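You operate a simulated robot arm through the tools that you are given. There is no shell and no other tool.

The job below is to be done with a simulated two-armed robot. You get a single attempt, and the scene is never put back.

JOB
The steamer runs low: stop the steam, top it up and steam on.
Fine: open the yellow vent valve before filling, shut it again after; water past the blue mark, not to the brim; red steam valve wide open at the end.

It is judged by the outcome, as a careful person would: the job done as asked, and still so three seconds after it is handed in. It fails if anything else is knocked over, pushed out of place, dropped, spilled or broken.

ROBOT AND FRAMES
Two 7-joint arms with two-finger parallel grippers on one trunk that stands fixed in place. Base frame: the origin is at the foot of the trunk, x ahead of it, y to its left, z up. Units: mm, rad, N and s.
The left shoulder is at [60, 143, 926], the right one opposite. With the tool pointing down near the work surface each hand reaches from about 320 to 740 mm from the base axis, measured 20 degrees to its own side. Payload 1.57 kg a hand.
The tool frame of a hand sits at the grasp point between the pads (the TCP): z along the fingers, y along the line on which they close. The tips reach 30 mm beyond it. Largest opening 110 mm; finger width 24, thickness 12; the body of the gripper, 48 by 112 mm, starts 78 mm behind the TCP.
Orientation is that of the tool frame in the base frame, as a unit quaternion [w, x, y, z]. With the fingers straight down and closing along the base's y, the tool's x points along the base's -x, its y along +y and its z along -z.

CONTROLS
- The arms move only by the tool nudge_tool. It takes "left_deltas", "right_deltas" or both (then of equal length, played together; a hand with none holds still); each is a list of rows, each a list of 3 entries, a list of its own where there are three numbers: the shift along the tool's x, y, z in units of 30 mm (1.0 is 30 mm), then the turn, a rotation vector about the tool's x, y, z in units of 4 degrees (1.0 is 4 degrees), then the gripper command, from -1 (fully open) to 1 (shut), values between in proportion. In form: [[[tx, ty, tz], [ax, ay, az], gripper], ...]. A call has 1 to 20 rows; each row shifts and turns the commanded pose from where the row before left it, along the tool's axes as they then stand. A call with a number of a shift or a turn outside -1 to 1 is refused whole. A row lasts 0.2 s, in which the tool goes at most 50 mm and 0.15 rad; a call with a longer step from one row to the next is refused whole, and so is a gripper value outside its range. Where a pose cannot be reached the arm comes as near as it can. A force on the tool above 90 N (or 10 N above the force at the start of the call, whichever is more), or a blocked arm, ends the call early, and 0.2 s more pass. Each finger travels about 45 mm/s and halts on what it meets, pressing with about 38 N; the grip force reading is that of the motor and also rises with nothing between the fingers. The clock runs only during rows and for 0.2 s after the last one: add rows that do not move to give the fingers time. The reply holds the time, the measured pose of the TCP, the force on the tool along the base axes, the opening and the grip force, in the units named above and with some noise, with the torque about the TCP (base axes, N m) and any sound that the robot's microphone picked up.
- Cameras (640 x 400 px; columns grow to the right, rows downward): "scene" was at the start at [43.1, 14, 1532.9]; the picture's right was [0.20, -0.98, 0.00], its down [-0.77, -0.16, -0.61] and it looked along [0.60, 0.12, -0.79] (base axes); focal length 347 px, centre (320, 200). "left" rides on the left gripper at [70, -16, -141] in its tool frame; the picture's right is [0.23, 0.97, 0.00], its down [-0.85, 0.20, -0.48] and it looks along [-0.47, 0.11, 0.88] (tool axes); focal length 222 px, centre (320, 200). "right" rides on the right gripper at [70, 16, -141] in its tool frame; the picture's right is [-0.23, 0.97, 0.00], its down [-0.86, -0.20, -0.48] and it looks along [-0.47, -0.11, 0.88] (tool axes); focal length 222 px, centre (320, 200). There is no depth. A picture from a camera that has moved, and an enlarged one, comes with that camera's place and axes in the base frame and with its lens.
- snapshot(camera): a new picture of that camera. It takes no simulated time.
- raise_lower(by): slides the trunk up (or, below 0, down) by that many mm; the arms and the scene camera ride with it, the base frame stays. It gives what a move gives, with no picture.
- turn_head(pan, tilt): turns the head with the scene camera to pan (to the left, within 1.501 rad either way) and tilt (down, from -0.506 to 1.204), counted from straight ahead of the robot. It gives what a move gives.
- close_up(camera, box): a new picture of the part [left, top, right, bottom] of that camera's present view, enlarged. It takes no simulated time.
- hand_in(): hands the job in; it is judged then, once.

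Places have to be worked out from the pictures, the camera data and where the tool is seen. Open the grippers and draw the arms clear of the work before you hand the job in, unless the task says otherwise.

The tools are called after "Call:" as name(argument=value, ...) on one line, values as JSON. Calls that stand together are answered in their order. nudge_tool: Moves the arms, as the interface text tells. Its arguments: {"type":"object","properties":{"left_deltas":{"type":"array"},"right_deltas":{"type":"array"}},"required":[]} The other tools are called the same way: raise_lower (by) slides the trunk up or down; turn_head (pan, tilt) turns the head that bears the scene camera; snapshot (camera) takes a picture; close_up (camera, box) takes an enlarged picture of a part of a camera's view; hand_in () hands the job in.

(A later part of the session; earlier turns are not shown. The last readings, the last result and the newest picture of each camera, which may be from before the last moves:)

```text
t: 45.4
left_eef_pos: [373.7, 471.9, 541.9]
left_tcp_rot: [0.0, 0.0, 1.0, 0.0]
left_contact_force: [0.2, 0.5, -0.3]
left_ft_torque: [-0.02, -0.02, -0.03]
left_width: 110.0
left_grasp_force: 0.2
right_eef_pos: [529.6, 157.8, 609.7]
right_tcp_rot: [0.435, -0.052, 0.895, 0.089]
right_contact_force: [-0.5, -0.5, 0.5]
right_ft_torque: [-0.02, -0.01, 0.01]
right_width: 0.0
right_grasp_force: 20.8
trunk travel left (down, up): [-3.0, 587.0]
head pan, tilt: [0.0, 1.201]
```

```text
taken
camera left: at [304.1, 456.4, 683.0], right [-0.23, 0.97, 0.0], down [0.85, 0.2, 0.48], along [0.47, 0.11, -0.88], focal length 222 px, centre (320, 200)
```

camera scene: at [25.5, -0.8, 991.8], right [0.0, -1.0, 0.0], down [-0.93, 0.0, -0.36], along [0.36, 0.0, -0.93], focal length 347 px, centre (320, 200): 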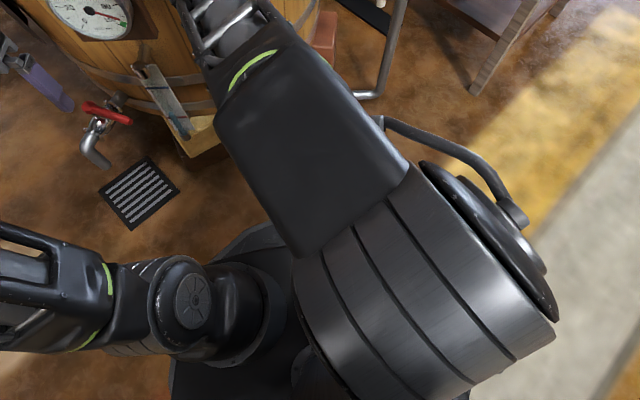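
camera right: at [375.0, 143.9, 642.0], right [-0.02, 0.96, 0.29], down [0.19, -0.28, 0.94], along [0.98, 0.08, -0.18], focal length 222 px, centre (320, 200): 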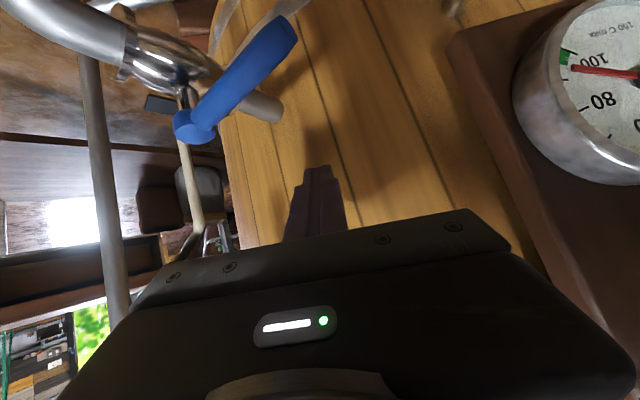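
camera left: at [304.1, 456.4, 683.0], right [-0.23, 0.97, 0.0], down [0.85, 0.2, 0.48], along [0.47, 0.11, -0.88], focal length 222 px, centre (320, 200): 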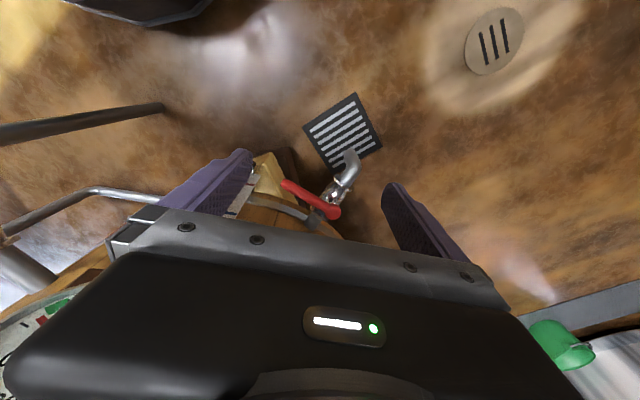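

The right elbow is folded up against the head and neck; that is what blocked. I back the hand out to the right the way it came and out to a stretched pose, to let the elbow swing out to the side again.

Call:
nudge_tool(right_deltas=[[[0.044, -0.95, -0.344], [0, 0, 0], 1], [[0.044, -0.95, -0.344], [0, 0, 0], 1], [[0.044, -0.95, -0.344], [0, 0, 0], 1], [[0.044, -0.95, -0.344], [0, 0, 0], 1], [[0.044, -0.95, -0.344], [0, 0, 0], 1], [[-0.285, -0.974, 0.08], [0, 0, 0], 1], [[-0.285, -0.974, 0.08], [0, 0, 0], 1], [[-0.285, -0.974, 0.08], [0, 0, 0], 1], [[-0.285, -0.974, 0.08], [0, 0, 0], 1], [[-0.285, -0.974, 0.08], [0, 0, 0], 1], [[0, 0, 0], [0, 0, 0], 1]])

Call:
turn_head(pan=-0.2, tilt=0.9)

Call:
snapshot(camera="scene")

```text
t: 47.8
left_eef_pos: [373.4, 472.5, 541.7]
left_tcp_rot: [0.0, 0.0, 1.0, 0.0]
left_contact_force: [-0.5, 0.7, -1.6]
left_ft_torque: [-0.02, -0.01, -0.04]
left_width: 110.3
left_grasp_force: 0.2
right_eef_pos: [569.1, -131.8, 630.4]
right_tcp_rot: [0.436, -0.052, 0.894, 0.087]
right_contact_force: [0.5, -0.6, -0.1]
right_ft_torque: [0.0, 0.02, 0.01]
right_width: 0.0
right_grasp_force: 21.1
trunk travel left (down, up): [-3.0, 587.0]
head pan, tilt: [0.0, 1.201]
```

```text
t: 48.6
left_eef_pos: [373.6, 471.3, 541.6]
left_tcp_rot: [0.0, 0.0, 1.0, 0.0]
left_contact_force: [0.4, 0.4, -0.7]
left_ft_torque: [0.02, -0.01, -0.01]
left_width: 109.9
left_grasp_force: 0.1
right_eef_pos: [569.1, -131.6, 631.1]
right_tcp_rot: [0.436, -0.053, 0.894, 0.088]
right_contact_force: [-0.2, -0.2, 0.6]
right_ft_torque: [-0.01, 0.01, -0.02]
right_width: 0.0
right_grasp_force: 21.1
trunk travel left (down, up): [-3.0, 587.0]
head pan, tilt: [-0.201, 0.901]
```

```text
taken
camera scene: at [43.5, -15.9, 1011.5], right [-0.2, -0.98, 0.0], down [-0.77, 0.16, -0.62], along [0.61, -0.12, -0.78], focal length 347 px, centre (320, 200)
```

scene: 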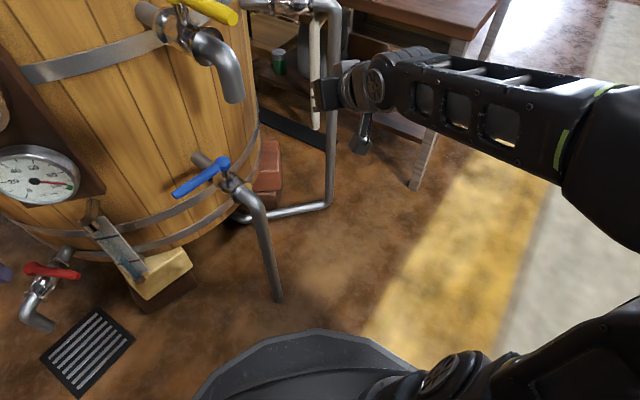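

The elbow has swung out to the right again. I turn the hand to face 35° left at 55° tilt, the direction that kept the elbow out at the yellow valve, and come back toward the blue valve by a lower path.

Call:
nudge_tool(right_deltas=[[[0, 0, 0], [-0.692, -0.04, -0.835], 1], [[0, 0, 0], [-0.692, -0.04, -0.835], 1], [[0, 0, 0], [-0.692, -0.04, -0.835], 1], [[0, 0, 0], [-0.692, -0.04, -0.835], 1], [[0, 0, 0], [-0.692, -0.04, -0.835], 1], [[0, 0, 0], [-0.692, -0.04, -0.835], 1], [[0.444, 0.957, -0.053], [0, 0, 0], 1], [[0.444, 0.957, -0.053], [0, 0, 0], 1], [[0.444, 0.957, -0.053], [0, 0, 0], 1], [[0.444, 0.957, -0.053], [0, 0, 0], 1], [[0.444, 0.957, -0.053], [0, 0, 0], 1], [[0, 0, 0], [0, 0, 0], 1]])

Call:
turn_head(pan=0.0, tilt=0.9)

Call:
snapshot(camera="scene")

Call:
snapshot(camera="right")

```text
t: 51.2
left_eef_pos: [374.0, 471.7, 541.5]
left_tcp_rot: [0.0, 0.0, 1.0, 0.0]
left_contact_force: [0.4, 0.3, 0.1]
left_ft_torque: [0.02, -0.01, 0.03]
left_width: 110.0
left_grasp_force: 0.1
right_eef_pos: [450.6, -39.9, 579.3]
right_tcp_rot: [0.44, -0.268, 0.846, 0.139]
right_contact_force: [-0.3, 0.6, 0.3]
right_ft_torque: [-0.03, 0.01, -0.02]
right_width: 0.2
right_grasp_force: 21.4
trunk travel left (down, up): [-3.0, 587.0]
head pan, tilt: [-0.201, 0.901]
```

```text
t: 52.0
left_eef_pos: [373.8, 470.3, 542.1]
left_tcp_rot: [0.001, 0.0, 1.0, 0.001]
left_contact_force: [-0.4, -0.1, 0.3]
left_ft_torque: [0.0, 0.01, -0.02]
left_width: 110.1
left_grasp_force: 0.1
right_eef_pos: [451.3, -39.0, 580.1]
right_tcp_rot: [0.441, -0.267, 0.846, 0.138]
right_contact_force: [0.6, 0.5, -0.4]
right_ft_torque: [-0.04, 0.01, -0.01]
right_width: 0.1
right_grasp_force: 21.2
trunk travel left (down, up): [-3.0, 587.0]
head pan, tilt: [0.0, 0.901]
```

```text
taken
camera scene: at [45.0, -0.9, 1011.6], right [0.0, -1.0, 0.0], down [-0.78, 0.0, -0.62], along [0.62, 0.0, -0.78], focal length 347 px, centre (320, 200)
```

scene: 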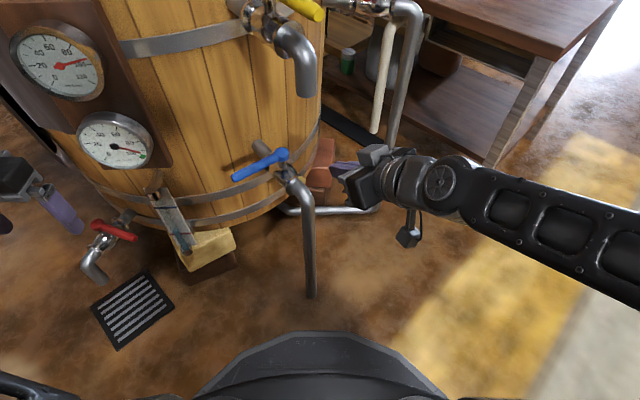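

```text
taken
camera right: at [313.6, -116.0, 603.3], right [-0.45, 0.87, 0.19], down [0.2, -0.11, 0.97], along [0.87, 0.48, -0.12], focal length 222 px, centre (320, 200)
```

right: 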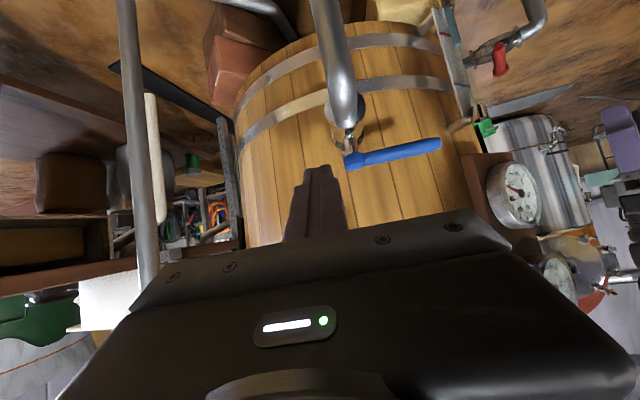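

The elbow stays out at the right. I move left in front of the blue lever at a height below the vent outlet, checking half-way.

Call:
nudge_tool(right_deltas=[[[-0.171, 0.856, 0.419], [0, 0, 0], 1], [[-0.171, 0.856, 0.419], [0, 0, 0], 1], [[-0.171, 0.856, 0.419], [0, 0, 0], 1], [[-0.171, 0.856, 0.419], [0, 0, 0], 1], [[0, 0, 0], [0, 0, 0], 1]])

Call:
snapshot(camera="scene")

Call:
snapshot(camera="right")

```text
t: 53.2
left_eef_pos: [373.5, 472.5, 541.1]
left_tcp_rot: [0.0, 0.0, 1.0, 0.0]
left_contact_force: [-1.2, -0.2, 0.2]
left_ft_torque: [0.01, -0.01, 0.02]
left_width: 110.1
left_grasp_force: 0.0
right_eef_pos: [435.1, 75.0, 568.7]
right_tcp_rot: [0.44, -0.267, 0.846, 0.14]
right_contact_force: [0.7, 0.3, 0.6]
right_ft_torque: [0.01, 0.01, -0.01]
right_width: 0.0
right_grasp_force: 21.6
trunk travel left (down, up): [-3.0, 587.0]
head pan, tilt: [0.0, 0.901]
```

```text
taken
camera scene: at [45.0, -0.9, 1011.6], right [0.0, -1.0, 0.0], down [-0.78, 0.0, -0.62], along [0.62, 0.0, -0.78], focal length 347 px, centre (320, 200)
```

scene: 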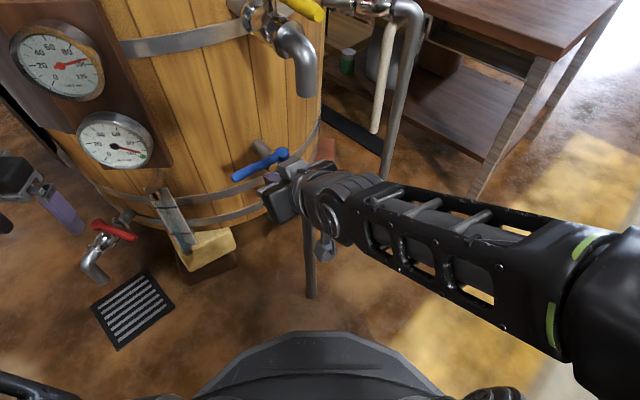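

```text
taken
camera right: at [298.6, -1.4, 591.9], right [-0.45, 0.87, 0.19], down [0.2, -0.11, 0.97], along [0.87, 0.48, -0.12], focal length 222 px, centre (320, 200)
```

right: 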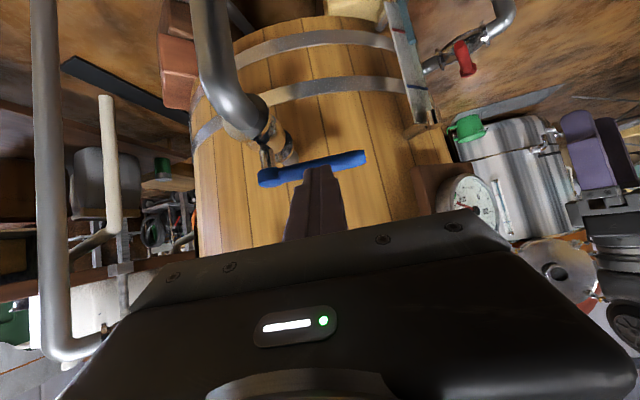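

All clear, and the wrist camera even sees the sight glass. I go on to a point left of the lever's tip.

Call:
nudge_tool(right_deltas=[[[-0.171, 0.856, 0.419], [0, 0, 0], 1], [[-0.171, 0.856, 0.419], [0, 0, 0], 1], [[-0.171, 0.856, 0.419], [0, 0, 0], 1], [[-0.171, 0.856, 0.419], [0, 0, 0], 1], [[0, 0, 0], [0, 0, 0], 1]])

Call:
snapshot(camera="scene")

Call:
snapshot(camera="right")

```text
t: 54.4
left_eef_pos: [372.6, 470.8, 541.3]
left_tcp_rot: [0.0, 0.0, 1.0, 0.0]
left_contact_force: [-0.3, 0.9, -0.2]
left_ft_torque: [0.0, 0.02, 0.01]
left_width: 109.8
left_grasp_force: 0.1
right_eef_pos: [420.5, 191.5, 554.3]
right_tcp_rot: [0.44, -0.267, 0.846, 0.139]
right_contact_force: [0.0, 0.6, 0.0]
right_ft_torque: [0.03, 0.0, 0.02]
right_width: 0.0
right_grasp_force: 21.5
trunk travel left (down, up): [-3.0, 587.0]
head pan, tilt: [0.0, 0.901]
```

```text
taken
camera scene: at [45.1, -0.8, 1011.6], right [0.0, -1.0, 0.0], down [-0.78, 0.0, -0.62], along [0.62, 0.0, -0.78], focal length 347 px, centre (320, 200)
```

scene: 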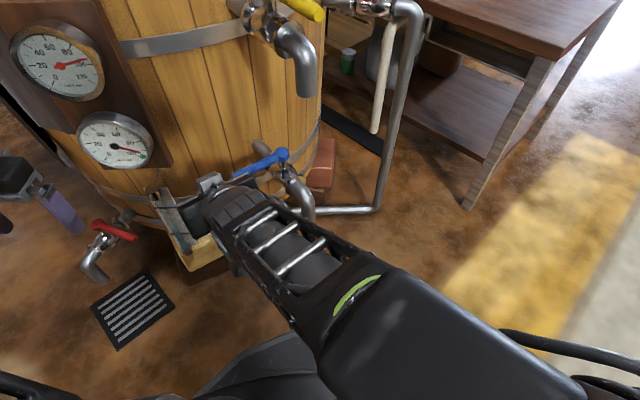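

```text
taken
camera right: at [283.0, 114.2, 578.5], right [-0.45, 0.87, 0.19], down [0.2, -0.11, 0.97], along [0.87, 0.48, -0.12], focal length 222 px, centre (320, 200)
```

right: 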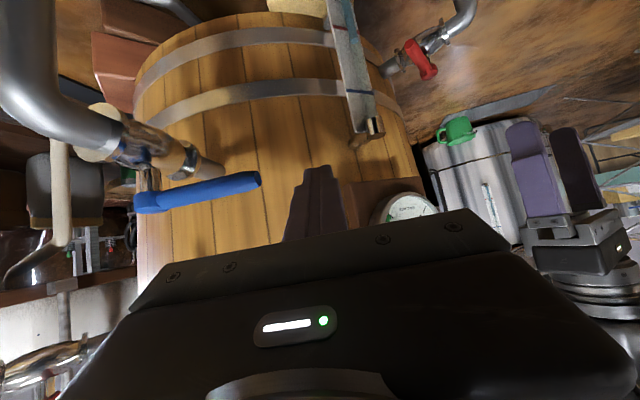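

The lever tip is confirmed at (477, 162, 527). I go around its end and slide the fingers in behind the lever.

Call:
nudge_tool(right_deltas=[[[-0.58, -0.11, 0.975], [0, 0, 0], 1], [[-0.58, -0.11, 0.975], [0, 0, 0], 1], [[0.084, -0.841, 0.036], [0, 0, 0], 1], [[0, 0, 0], [0, 0, 0], 1]])

Call:
snapshot(camera="right")

Call:
snapshot(camera="scene")

```text
t: 55.4
left_eef_pos: [374.6, 471.5, 541.7]
left_tcp_rot: [0.0, 0.0, 1.0, 0.0]
left_contact_force: [0.0, 0.0, 0.0]
left_ft_torque: [0.04, -0.05, -0.03]
left_width: 110.2
left_grasp_force: 0.1
right_eef_pos: [493.5, 203.1, 549.1]
right_tcp_rot: [0.44, -0.268, 0.846, 0.139]
right_contact_force: [0.3, -0.5, -0.2]
right_ft_torque: [0.0, -0.01, -0.01]
right_width: 0.3
right_grasp_force: 20.9
trunk travel left (down, up): [-3.0, 587.0]
head pan, tilt: [0.0, 0.901]
```

```text
taken
camera right: at [356.2, 125.5, 572.3], right [-0.45, 0.87, 0.19], down [0.2, -0.11, 0.98], along [0.87, 0.48, -0.12], focal length 222 px, centre (320, 200)
```

right: 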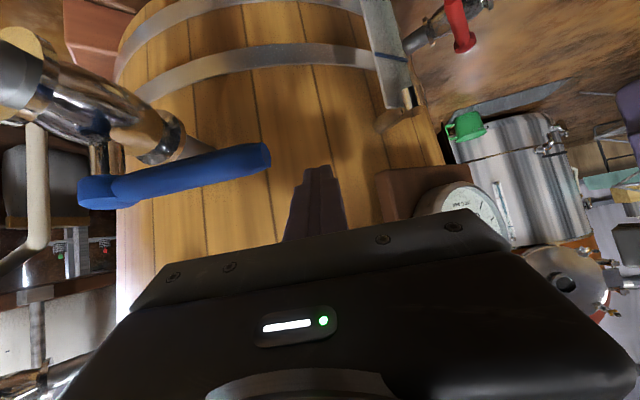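

```text
taken
camera scene: at [45.0, -0.8, 1011.6], right [0.0, -1.0, 0.0], down [-0.78, 0.0, -0.62], along [0.62, 0.0, -0.78], focal length 347 px, centre (320, 200)
```

scene: 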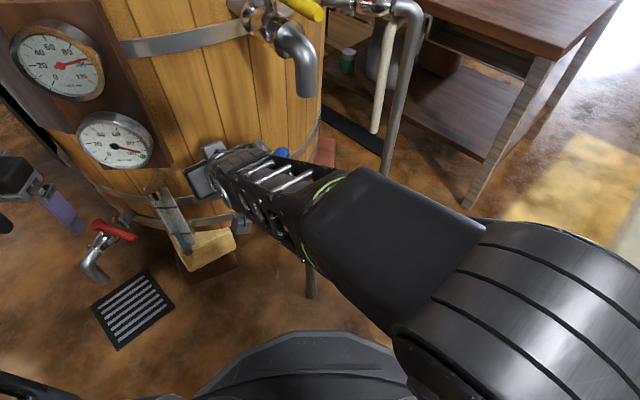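

No contact so far and the arm is moving freely. I slide the last bit in behind the lever.

Call:
nudge_tool(right_deltas=[[[0.084, -0.841, 0.036], [0, 0, 0], 1], [[0.12, -0.841, 0.09], [0, 0, 0], 1], [[0, 0, 0], [0, 0, 0], 1]])

Call:
snapshot(camera="right")

Call:
snapshot(camera="scene")

```text
t: 56.2
left_eef_pos: [373.7, 472.1, 541.9]
left_tcp_rot: [-0.001, 0.0, 1.0, 0.0]
left_contact_force: [-1.0, -0.5, 0.1]
left_ft_torque: [0.02, -0.02, 0.05]
left_width: 110.0
left_grasp_force: 0.0
right_eef_pos: [521.9, 161.4, 541.9]
right_tcp_rot: [0.439, -0.268, 0.846, 0.139]
right_contact_force: [0.0, -0.1, 0.2]
right_ft_torque: [0.01, 0.03, -0.01]
right_width: 0.0
right_grasp_force: 21.4
trunk travel left (down, up): [-3.0, 587.0]
head pan, tilt: [0.0, 0.901]
```

```text
taken
camera right: at [385.5, 85.0, 565.1], right [-0.45, 0.87, 0.18], down [0.2, -0.11, 0.97], along [0.87, 0.48, -0.12], focal length 222 px, centre (320, 200)
```

right: 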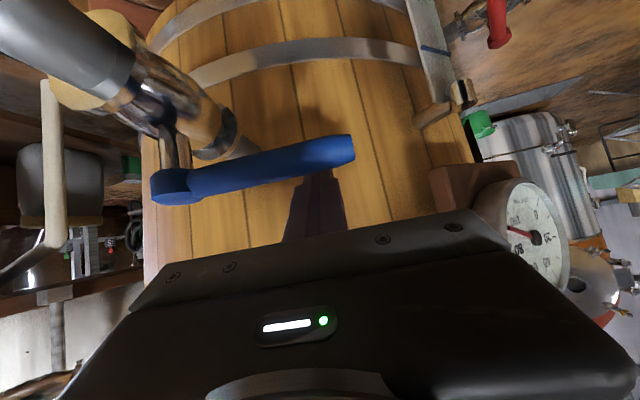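

```text
taken
camera scene: at [45.1, -0.8, 1011.6], right [0.0, -1.0, 0.0], down [-0.78, 0.0, -0.62], along [0.62, 0.0, -0.78], focal length 347 px, centre (320, 200)
```

scene: 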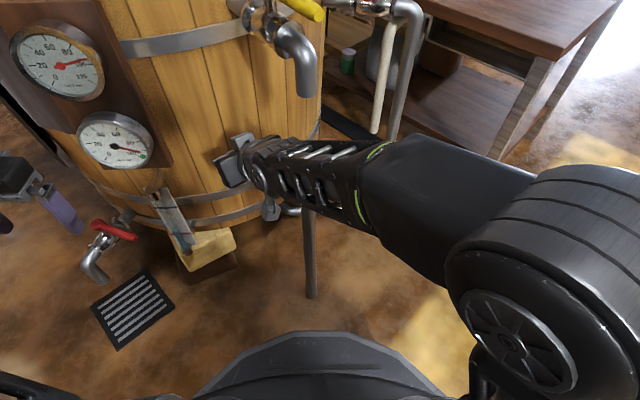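

The fingers sit behind the blue lever and the head camera sees the sight glass freely. First a baseline picture of the glass, then I pull the lever through about 30° and look at the level again.

Call:
close_up(camera="scene", box=[130, 180, 210, 270])

Call:
nudge_tool(right_deltas=[[[0.159, -0.065, -0.227], [0, 0, 0], 1], [[0.159, -0.065, -0.227], [0, 0, 0], 1], [[0.181, -0.003, -0.259], [0, 0, 0], 1], [[0.181, -0.003, -0.259], [0, 0, 0], 1], [[0.186, -0.081, -0.265], [0, 0, 0], 1], [[0.186, -0.081, -0.265], [0, 0, 0], 1]])

Call:
close_up(camera="scene", box=[130, 180, 210, 270])

Call:
snapshot(camera="right")

Call:
snapshot(camera="scene")

```text
4.44 times, centred on (170, 225) of scene
camera zoom: at [45.1, -0.8, 1011.6], right [0.0, -1.0, 0.0], down [-0.78, 0.0, -0.62], along [0.62, 0.0, -0.78], focal length 1544 px, centre (987, 89)
```

zoom: 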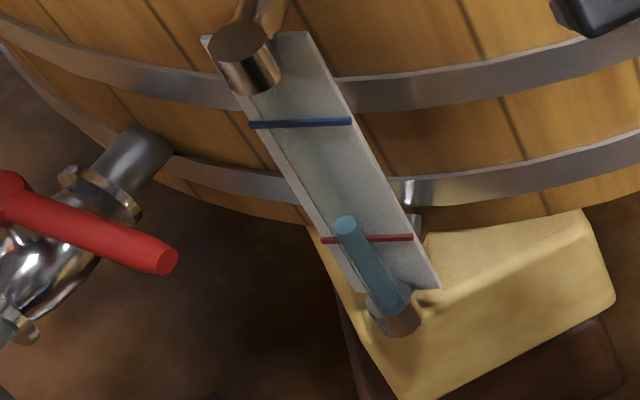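

```text
t: 57.6
left_eef_pos: [374.0, 471.6, 542.1]
left_tcp_rot: [0.0, 0.0, 1.0, 0.0]
left_contact_force: [0.1, -0.5, -0.1]
left_ft_torque: [0.03, 0.02, 0.03]
left_width: 110.3
left_grasp_force: 0.0
right_eef_pos: [482.2, 120.7, 543.0]
right_tcp_rot: [0.441, -0.268, 0.845, 0.14]
right_contact_force: [7.3, -1.1, 8.6]
right_ft_torque: [-0.08, -0.08, 0.09]
right_width: 0.0
right_grasp_force: 21.3
trunk travel left (down, up): [-3.0, 587.0]
head pan, tilt: [0.0, 0.901]
```

```text
4.44 times, centred on (170, 225) of scene
camera zoom: at [45.0, -1.0, 1011.7], right [0.0, -1.0, 0.0], down [-0.78, 0.0, -0.62], along [0.62, 0.0, -0.78], focal length 1544 px, centre (987, 89)
```

zoom: 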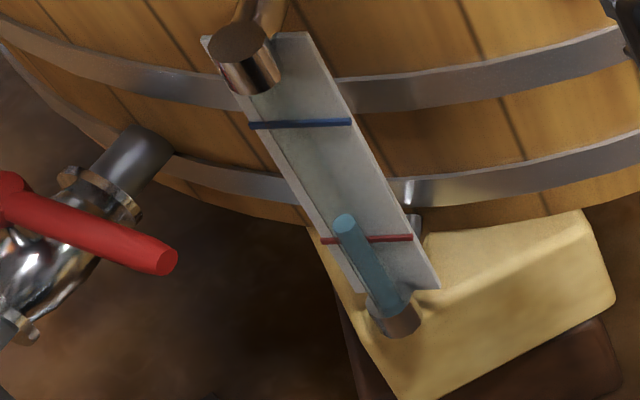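

```text
taken
camera right: at [344.8, 44.8, 565.8], right [-0.45, 0.87, 0.19], down [0.19, -0.11, 0.98], along [0.87, 0.48, -0.12], focal length 222 px, centre (320, 200)
```

right: 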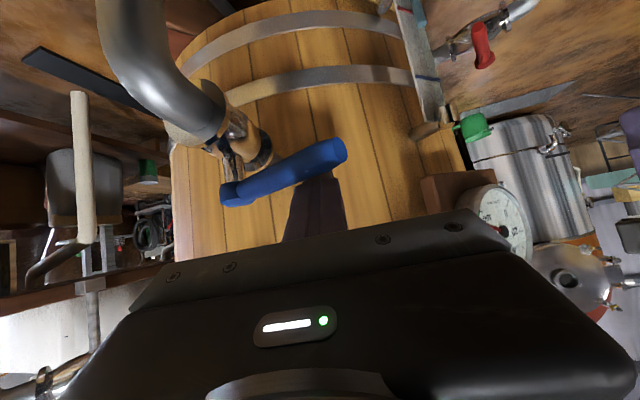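

```text
taken
camera scene: at [45.0, -1.0, 1011.7], right [0.0, -1.0, 0.0], down [-0.78, 0.0, -0.62], along [0.62, 0.0, -0.78], focal length 347 px, centre (320, 200)
```

scene: 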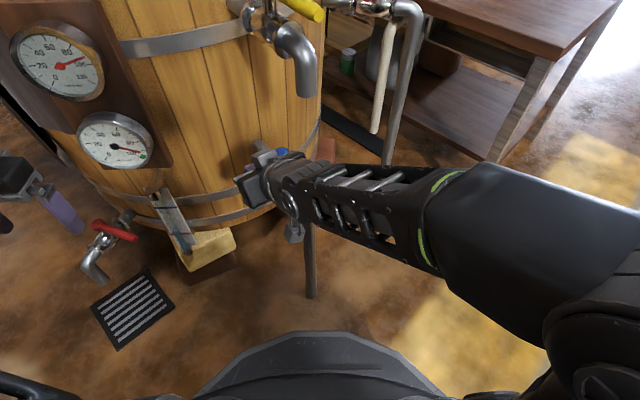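

The level has crept up a little, so the blue valve feeds the water and it fills slowly. I open further to about 60° and measure the rate.

Call:
nudge_tool(right_deltas=[[[0.172, -0.157, -0.245], [0, 0, 0], 1], [[0.172, -0.157, -0.245], [0, 0, 0], 1], [[0.149, -0.237, -0.213], [0, 0, 0], 1], [[0.149, -0.237, -0.213], [0, 0, 0], 1]])

Call:
close_up(camera="scene", box=[130, 180, 210, 270])

Call:
snapshot(camera="right")

```text
t: 58.6
left_eef_pos: [374.4, 473.1, 541.6]
left_tcp_rot: [0.0, 0.001, 1.0, 0.0]
left_contact_force: [0.3, 0.2, 0.0]
left_ft_torque: [0.0, 0.01, 0.0]
left_width: 110.1
left_grasp_force: 0.1
right_eef_pos: [469.3, 83.9, 542.1]
right_tcp_rot: [0.442, -0.267, 0.845, 0.139]
right_contact_force: [11.8, 3.5, 15.7]
right_ft_torque: [-0.23, -0.09, 0.22]
right_width: 0.1
right_grasp_force: 21.4
trunk travel left (down, up): [-3.0, 587.0]
head pan, tilt: [0.0, 0.901]
```

```text
4.44 times, centred on (170, 225) of scene
camera zoom: at [44.9, -0.6, 1011.7], right [0.0, -1.0, 0.0], down [-0.78, 0.0, -0.62], along [0.62, 0.0, -0.78], focal length 1544 px, centre (987, 89)
```

zoom: 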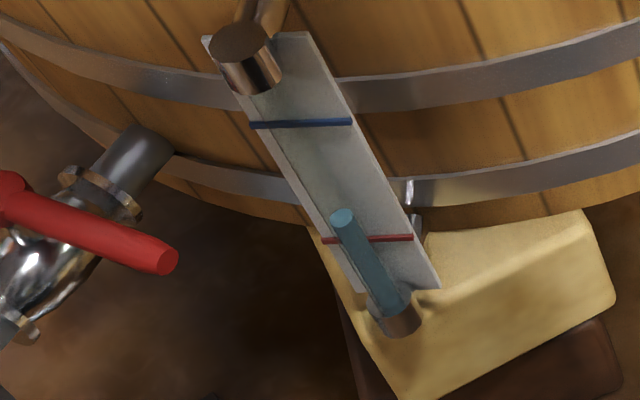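

```text
taken
camera right: at [331.1, 7.0, 564.9], right [-0.46, 0.87, 0.19], down [0.19, -0.11, 0.98], along [0.87, 0.48, -0.12], focal length 222 px, centre (320, 200)
```

right: 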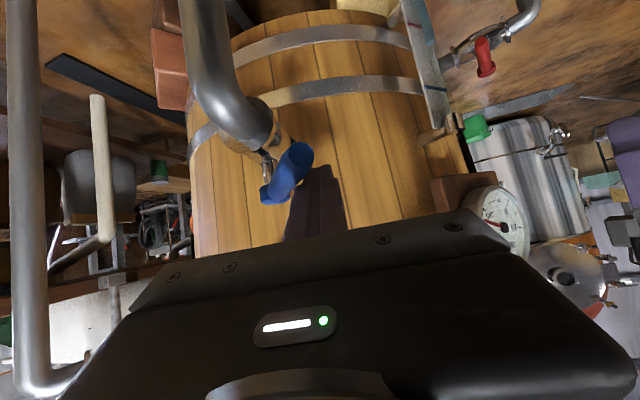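

The level rises about 5 px/s of the ~110 px to the blue mark. I open the valve the rest of the way.

Call:
nudge_tool(right_deltas=[[[0.112, -0.298, -0.159], [0, 0, 0], 1], [[0.112, -0.298, -0.159], [0, 0, 0], 1], [[0.066, -0.3, -0.094], [0, 0, 0], 1], [[0.066, -0.3, -0.094], [0, 0, 0], 1], [[0, 0, 0], [0, 0, 0], 1]])

Call:
close_up(camera="scene", box=[130, 180, 210, 270])

Call:
snapshot(camera="right")

Call:
snapshot(camera="scene")

```text
t: 59.8
left_eef_pos: [374.0, 471.3, 540.3]
left_tcp_rot: [0.0, 0.0, 1.0, -0.001]
left_contact_force: [-0.3, -0.1, 0.7]
left_ft_torque: [-0.03, 0.01, 0.01]
left_width: 109.9
left_grasp_force: 0.1
right_eef_pos: [470.2, 47.2, 539.3]
right_tcp_rot: [0.439, -0.272, 0.845, 0.139]
right_contact_force: [-6.8, 27.9, 0.8]
right_ft_torque: [0.2, 0.18, 0.33]
right_width: 0.0
right_grasp_force: 21.4
trunk travel left (down, up): [-3.0, 587.0]
head pan, tilt: [0.0, 0.901]
```

```text
4.44 times, centred on (170, 225) of scene
camera zoom: at [44.4, 0.7, 1011.4], right [0.0, -1.0, 0.0], down [-0.78, 0.0, -0.62], along [0.62, 0.0, -0.78], focal length 1544 px, centre (987, 89)
```

zoom: 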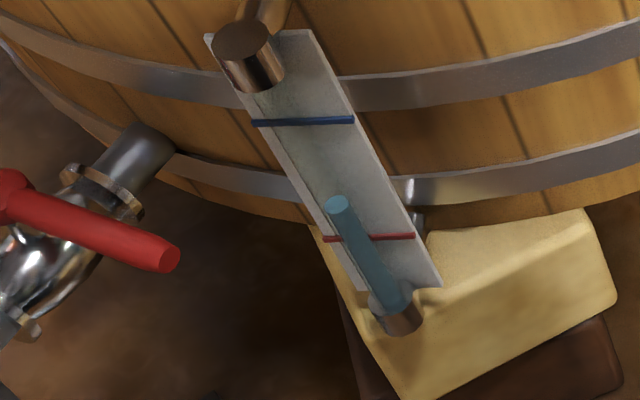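

```text
taken
camera right: at [334.4, -31.5, 563.4], right [-0.46, 0.87, 0.18], down [0.2, -0.1, 0.98], along [0.87, 0.48, -0.13], focal length 222 px, centre (320, 200)
```

right: 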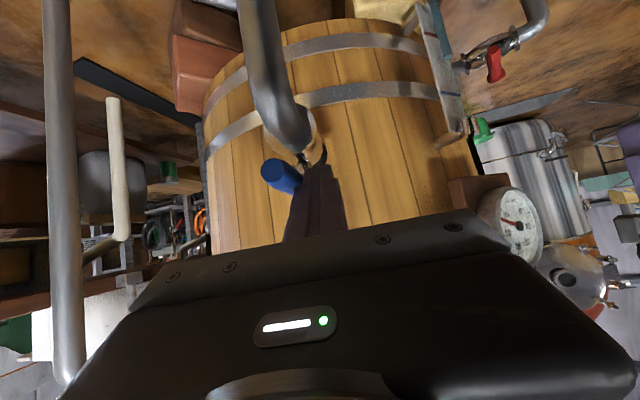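

```text
taken
camera scene: at [44.4, 0.7, 1011.4], right [0.0, -1.0, 0.0], down [-0.78, 0.0, -0.62], along [0.62, 0.0, -0.78], focal length 347 px, centre (320, 200)
```

scene: 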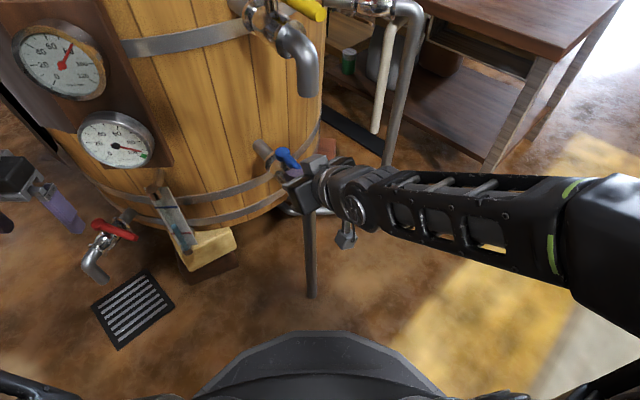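

The blue valve is at its open stop and the level now rises about 9 px/s. From geometry the water will be level with the blue mark when it shows at row ≈ 138 of this close-up (the tube stands in front of the plate), and I aim for about row 115. While it fills I lift the fingers over the lever to its right side, ready to close.

Call:
nudge_tool(right_deltas=[[[0, 0.2, 0], [0, 0, 0], 1], [[-0.52, 0, -0.363], [0, 0, 0], 1], [[-0.52, 0, -0.363], [0, 0, 0], 1], [[0, -1, 0], [0, 0, 0], 1], [[0, -1, 0], [0, 0, 0], 1], [[0, -0.13, 0], [0, 0, 0], 1]])

Call:
close_up(camera="scene", box=[130, 180, 210, 270])

Call:
snapshot(camera="right")

Call:
snapshot(camera="scene")

```text
t: 61.2
left_eef_pos: [374.9, 471.3, 541.3]
left_tcp_rot: [0.0, 0.001, 1.0, -0.001]
left_contact_force: [-0.3, 0.2, 0.7]
left_ft_torque: [-0.02, 0.05, -0.04]
left_width: 110.0
left_grasp_force: 0.1
right_eef_pos: [506.2, -5.9, 578.4]
right_tcp_rot: [0.439, -0.268, 0.846, 0.138]
right_contact_force: [0.1, 0.5, 0.0]
right_ft_torque: [-0.01, 0.03, 0.01]
right_width: 0.0
right_grasp_force: 20.7
trunk travel left (down, up): [-3.0, 587.0]
head pan, tilt: [0.0, 0.901]
```

```text
4.44 times, centred on (170, 225) of scene
camera zoom: at [45.0, -0.8, 1011.6], right [0.0, -1.0, 0.0], down [-0.78, 0.0, -0.62], along [0.62, 0.0, -0.78], focal length 1544 px, centre (987, 89)
```

zoom: 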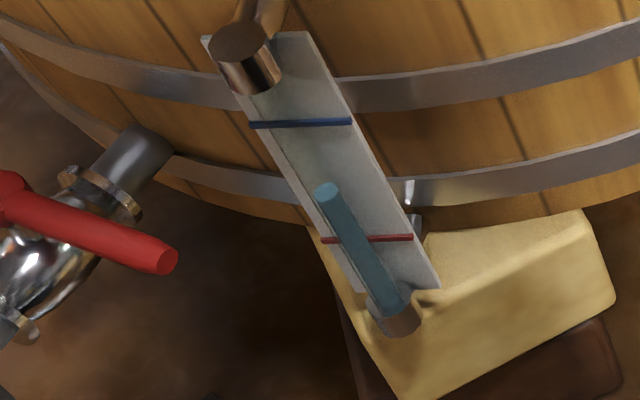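

```text
taken
camera right: at [368.8, -81.7, 601.7], right [-0.45, 0.87, 0.18], down [0.2, -0.1, 0.97], along [0.87, 0.48, -0.12], focal length 222 px, centre (320, 200)
```

right: 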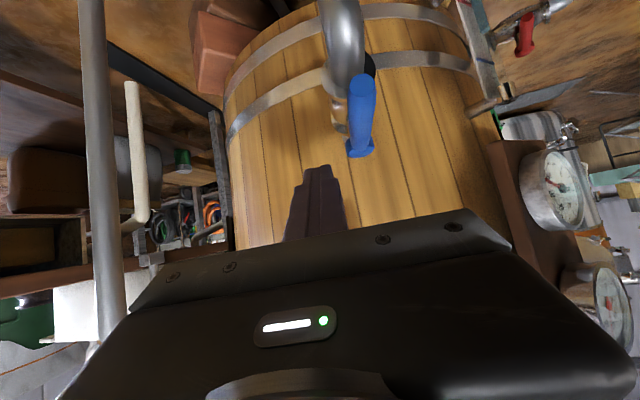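

```text
taken
camera scene: at [45.0, -0.8, 1011.6], right [0.0, -1.0, 0.0], down [-0.78, 0.0, -0.62], along [0.62, 0.0, -0.78], focal length 347 px, centre (320, 200)
```

scene: 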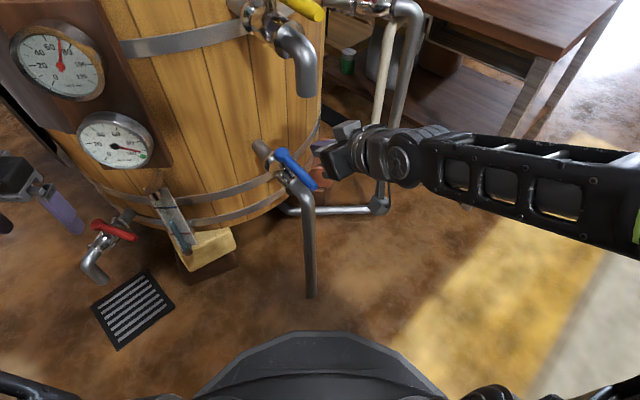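

The level is at row 191, rising ~10.7 px/s, and the fingers are on the right side of the lever. I lower them beside it and wait a couple of seconds.

Call:
nudge_tool(right_deltas=[[[0.52, 0, 0.363], [0, 0, 0], 1], [[0.52, 0, 0.363], [0, 0, 0], 1], [[0, 0, 0], [0, 0, 0], 1], [[0, 0, 0], [0, 0, 0], 1], [[0, 0, 0], [0, 0, 0], 1], [[0, 0, 0], [0, 0, 0], 1], [[0, 0, 0], [0, 0, 0], 1], [[0, 0, 0], [0, 0, 0], 1], [[0, 0, 0], [0, 0, 0], 1], [[0, 0, 0], [0, 0, 0], 1], [[0, 0, 0], [0, 0, 0], 1]])

Call:
close_up(camera="scene", box=[130, 180, 210, 270])

Call:
snapshot(camera="right")

```text
t: 63.6
left_eef_pos: [373.1, 471.4, 542.1]
left_tcp_rot: [0.0, 0.001, 1.0, 0.0]
left_contact_force: [0.5, 0.2, 0.5]
left_ft_torque: [-0.01, 0.02, -0.01]
left_width: 110.0
left_grasp_force: 0.0
right_eef_pos: [505.3, -4.7, 553.7]
right_tcp_rot: [0.44, -0.268, 0.846, 0.137]
right_contact_force: [-0.1, 0.1, 0.7]
right_ft_torque: [0.04, 0.0, -0.01]
right_width: 0.0
right_grasp_force: 21.6
right hand out of reach, approached as far as the arm can: row 1, 2
trunk travel left (down, up): [-3.0, 587.0]
head pan, tilt: [0.0, 0.901]
```

```text
4.44 times, centred on (170, 225) of scene
camera zoom: at [45.1, -0.8, 1011.6], right [0.0, -1.0, 0.0], down [-0.78, 0.0, -0.62], along [0.62, 0.0, -0.78], focal length 1544 px, centre (987, 89)
```

zoom: 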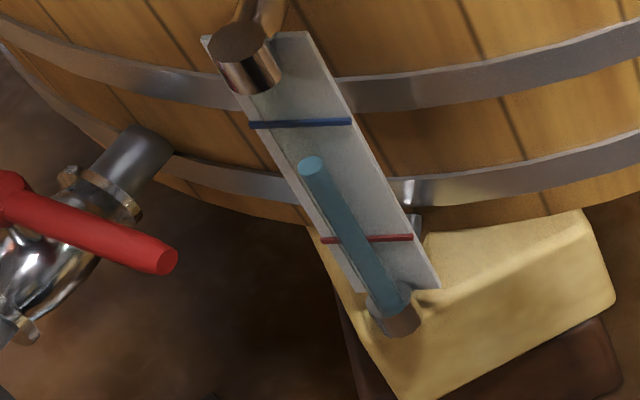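

```text
taken
camera right: at [368.6, -81.6, 576.4], right [-0.45, 0.87, 0.18], down [0.19, -0.1, 0.98], along [0.87, 0.48, -0.12], focal length 222 px, centre (320, 200)
```

right: 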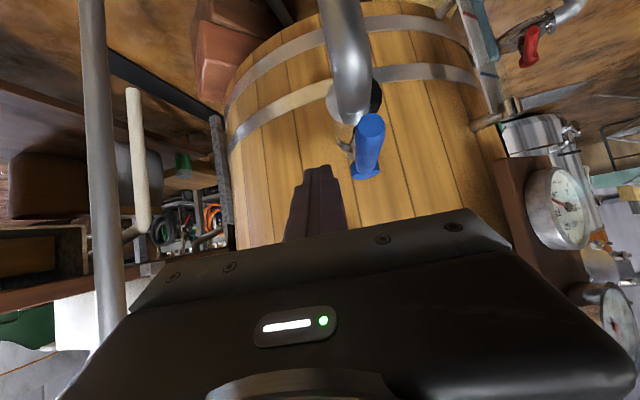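

The level is at row 165, and the hand stopped 14 mm short of the wanted height at this tilt. I steepen the tool to 45°, as worked at the yellow valve, and lower a little so the fingers are fully beside the lever.

Call:
nudge_tool(right_deltas=[[[0, 0, 0], [0, 0.84, 0], 1], [[0, 0, 0], [0, 0.84, 0], 1], [[0, 0, 0], [0, 0.84, 0], 1], [[0.26, 0, 0.26], [0, 0, 0], 1]])

Call:
close_up(camera="scene", box=[130, 180, 210, 270])

Call:
snapshot(camera="right")

```text
t: 64.6
left_eef_pos: [374.0, 471.6, 541.1]
left_tcp_rot: [0.0, 0.0, 1.0, 0.0]
left_contact_force: [-0.5, 0.8, -0.8]
left_ft_torque: [0.01, 0.02, 0.0]
left_width: 110.1
left_grasp_force: 0.0
right_eef_pos: [505.6, -4.6, 543.2]
right_tcp_rot: [0.364, -0.279, 0.881, 0.114]
right_contact_force: [0.0, -0.1, -0.2]
right_ft_torque: [0.0, 0.01, -0.02]
right_width: 0.0
right_grasp_force: 20.8
trunk travel left (down, up): [-3.0, 587.0]
head pan, tilt: [0.0, 0.901]
```

```text
4.44 times, centred on (170, 225) of scene
camera zoom: at [45.0, -0.9, 1011.6], right [0.0, -1.0, 0.0], down [-0.78, 0.0, -0.62], along [0.62, 0.0, -0.78], focal length 1544 px, centre (987, 89)
```

zoom: 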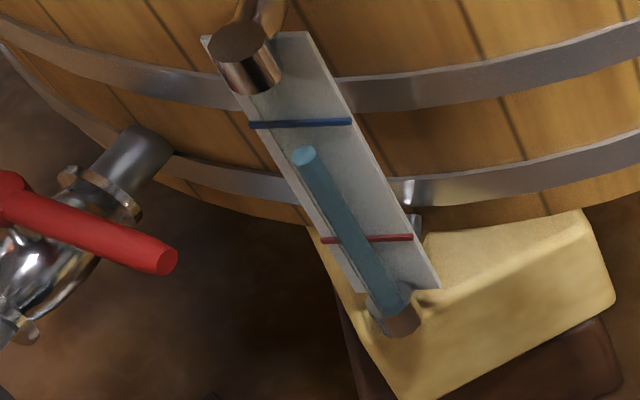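

```text
taken
camera right: at [374.0, -77.8, 594.2], right [-0.43, 0.89, 0.16], down [0.33, -0.01, 0.94], along [0.84, 0.46, -0.29], focal length 222 px, centre (320, 200)
```

right: 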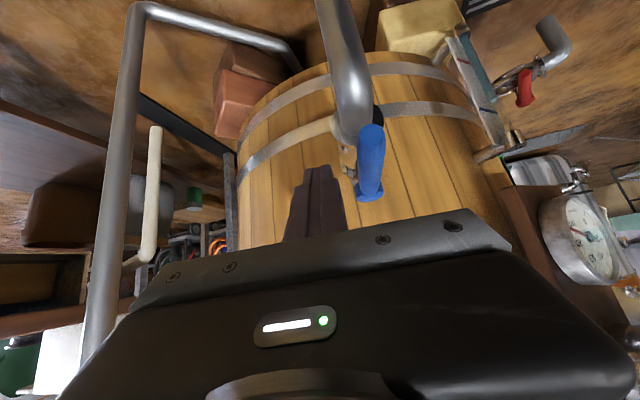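

The level is at row 155 and the fingers are now low enough beside the lever. I wait about 2 s more before starting to close.

Call:
nudge_tool(right_deltas=[[[0, 0, 0], [0, 0, 0], 1], [[0, 0, 0], [0, 0, 0], 1], [[0, 0, 0], [0, 0, 0], 1], [[0, 0, 0], [0, 0, 0], 1], [[0, 0, 0], [0, 0, 0], 1], [[0, 0, 0], [0, 0, 0], 1], [[0, 0, 0], [0, 0, 0], 1], [[0, 0, 0], [0, 0, 0], 1], [[-0.105, 0.35, 0.105], [0, 0, 0], 1]])

Call:
close_up(camera="scene", box=[130, 180, 210, 270])

Call:
snapshot(camera="right")

```text
t: 66.6
left_eef_pos: [375.1, 472.1, 541.8]
left_tcp_rot: [-0.001, 0.0, 1.0, 0.0]
left_contact_force: [-0.8, -0.3, 0.2]
left_ft_torque: [0.0, 0.02, 0.0]
left_width: 110.2
left_grasp_force: 0.1
right_eef_pos: [503.1, 5.9, 544.6]
right_tcp_rot: [0.364, -0.279, 0.881, 0.115]
right_contact_force: [0.1, 1.1, -0.2]
right_ft_torque: [-0.02, 0.02, 0.03]
right_width: 0.0
right_grasp_force: 21.1
trunk travel left (down, up): [-3.0, 587.0]
head pan, tilt: [0.0, 0.901]
```

```text
4.44 times, centred on (170, 225) of scene
camera zoom: at [45.1, -0.9, 1011.6], right [0.0, -1.0, 0.0], down [-0.78, 0.0, -0.62], along [0.62, 0.0, -0.78], focal length 1544 px, centre (987, 89)
```

zoom: 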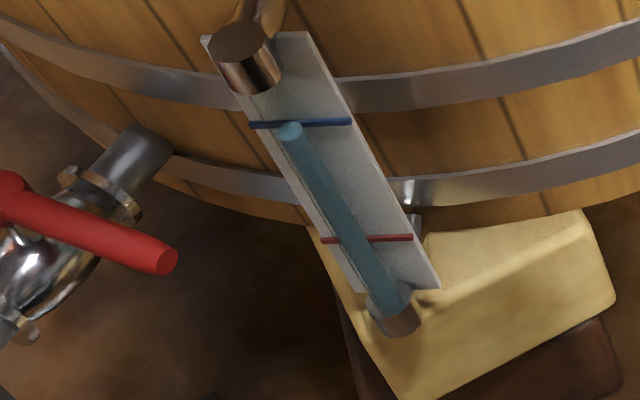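

```text
taken
camera right: at [371.8, -66.6, 594.2], right [-0.43, 0.89, 0.16], down [0.33, -0.01, 0.94], along [0.84, 0.46, -0.29], focal length 222 px, centre (320, 200)
```

right: 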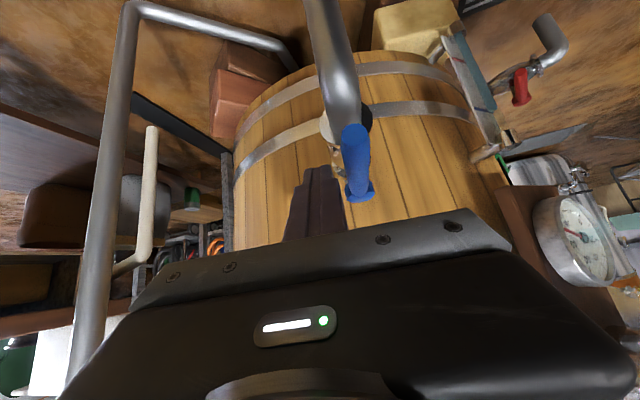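

The water now shows at row 131, about the blue mark and still rising. I sweep the lever shut now.

Call:
nudge_tool(right_deltas=[[[0.048, 0.38, -0.048], [0, 0, 0], 1], [[0.048, 0.38, -0.048], [0, 0, 0], 1], [[0.004, 0.33, -0.004], [0, 0, 0], 1], [[0.004, 0.33, -0.004], [0, 0, 0], 1], [[-0.05, 0.327, 0.05], [0, 0, 0], 1], [[-0.05, 0.327, 0.05], [0, 0, 0], 1], [[-0.112, 0.317, 0.112], [0, 0, 0], 1], [[-0.112, 0.317, 0.112], [0, 0, 0], 1], [[-0.188, 0.283, 0.188], [0, 0, 0], 1], [[-0.188, 0.283, 0.188], [0, 0, 0], 1]])

Call:
close_up(camera="scene", box=[130, 180, 210, 270])

Call:
snapshot(camera="right")

Call:
snapshot(camera="scene")

```text
t: 68.8
left_eef_pos: [373.7, 471.5, 540.9]
left_tcp_rot: [0.001, 0.001, 1.0, 0.0]
left_contact_force: [1.2, 0.0, -0.6]
left_ft_torque: [0.02, 0.01, -0.02]
left_width: 109.8
left_grasp_force: 0.0
right_eef_pos: [467.7, 102.4, 541.8]
right_tcp_rot: [0.363, -0.28, 0.881, 0.116]
right_contact_force: [0.0, -2.0, 0.8]
right_ft_torque: [0.02, -0.03, -0.02]
right_width: 0.0
right_grasp_force: 20.6
trunk travel left (down, up): [-3.0, 587.0]
head pan, tilt: [0.0, 0.901]
```

```text
4.44 times, centred on (170, 225) of scene
camera zoom: at [45.0, -1.0, 1011.6], right [0.0, -1.0, 0.0], down [-0.78, 0.0, -0.62], along [0.62, 0.0, -0.78], focal length 1544 px, centre (987, 89)
```

zoom: 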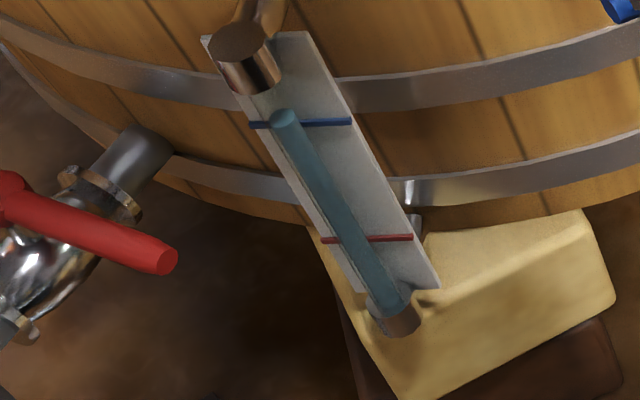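

```text
taken
camera right: at [336.4, 30.1, 592.8], right [-0.43, 0.89, 0.16], down [0.33, -0.01, 0.94], along [0.84, 0.46, -0.29], focal length 222 px, centre (320, 200)
```

right: 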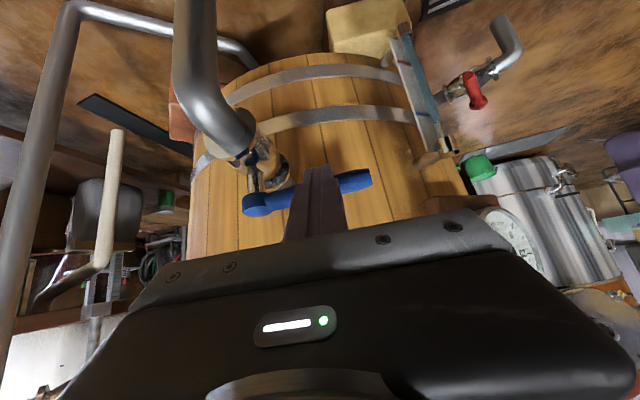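

```text
taken
camera scene: at [45.0, -1.0, 1011.6], right [0.0, -1.0, 0.0], down [-0.78, 0.0, -0.62], along [0.62, 0.0, -0.78], focal length 347 px, centre (320, 200)
```

scene: 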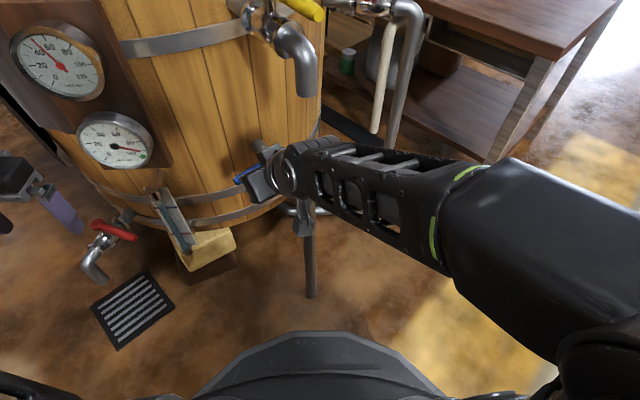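

The water surface now shows at row 117, above the blue mark even before allowing for parallax, and well below the top of the glass. The lever is at about 140°; I push the last bit to its closed stop.

Call:
nudge_tool(right_deltas=[[[-0.166, 0.16, 0.166], [0, 0, 0], 1], [[-0.166, 0.16, 0.166], [0, 0, 0], 1], [[0, 0, 0], [0, 0, 0], 1]])

Call:
snapshot(camera="right")

Call:
close_up(camera="scene", box=[130, 180, 210, 270])

```text
t: 69.6
left_eef_pos: [371.8, 471.2, 546.6]
left_tcp_rot: [0.003, -0.002, 1.0, 0.001]
left_contact_force: [-0.1, 1.1, -0.4]
left_ft_torque: [0.02, 0.04, 0.02]
left_width: 110.0
left_grasp_force: 0.0
right_eef_pos: [472.3, 111.2, 541.7]
right_tcp_rot: [0.36, -0.276, 0.884, 0.112]
right_contact_force: [-65.1, -67.3, 52.8]
right_ft_torque: [-0.5, -0.82, -0.07]
right_width: 0.0
right_grasp_force: 21.2
trunk travel left (down, up): [-3.0, 587.0]
head pan, tilt: [0.0, 0.901]
stopped in row 3 (right hand): the force on the tool passed its limit at 95 N (the readings are from after the stop); the commanded pose is now the measured one
```

```text
taken
camera right: at [340.3, 38.8, 594.4], right [-0.42, 0.89, 0.16], down [0.34, -0.01, 0.94], along [0.84, 0.45, -0.3], focal length 222 px, centre (320, 200)
```

right: 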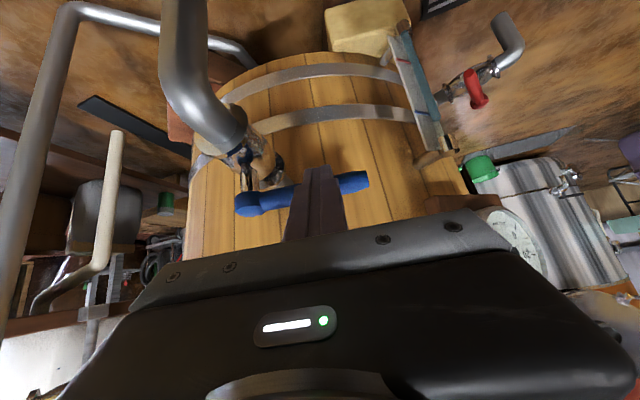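

```text
4.44 times, centred on (170, 225) of scene
camera zoom: at [38.6, -5.4, 1012.8], right [0.0, -1.0, 0.0], down [-0.78, 0.0, -0.63], along [0.63, 0.0, -0.78], focal length 1544 px, centre (987, 89)
```

zoom: 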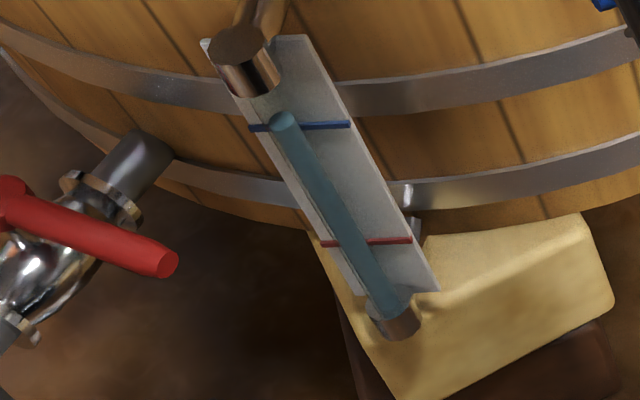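

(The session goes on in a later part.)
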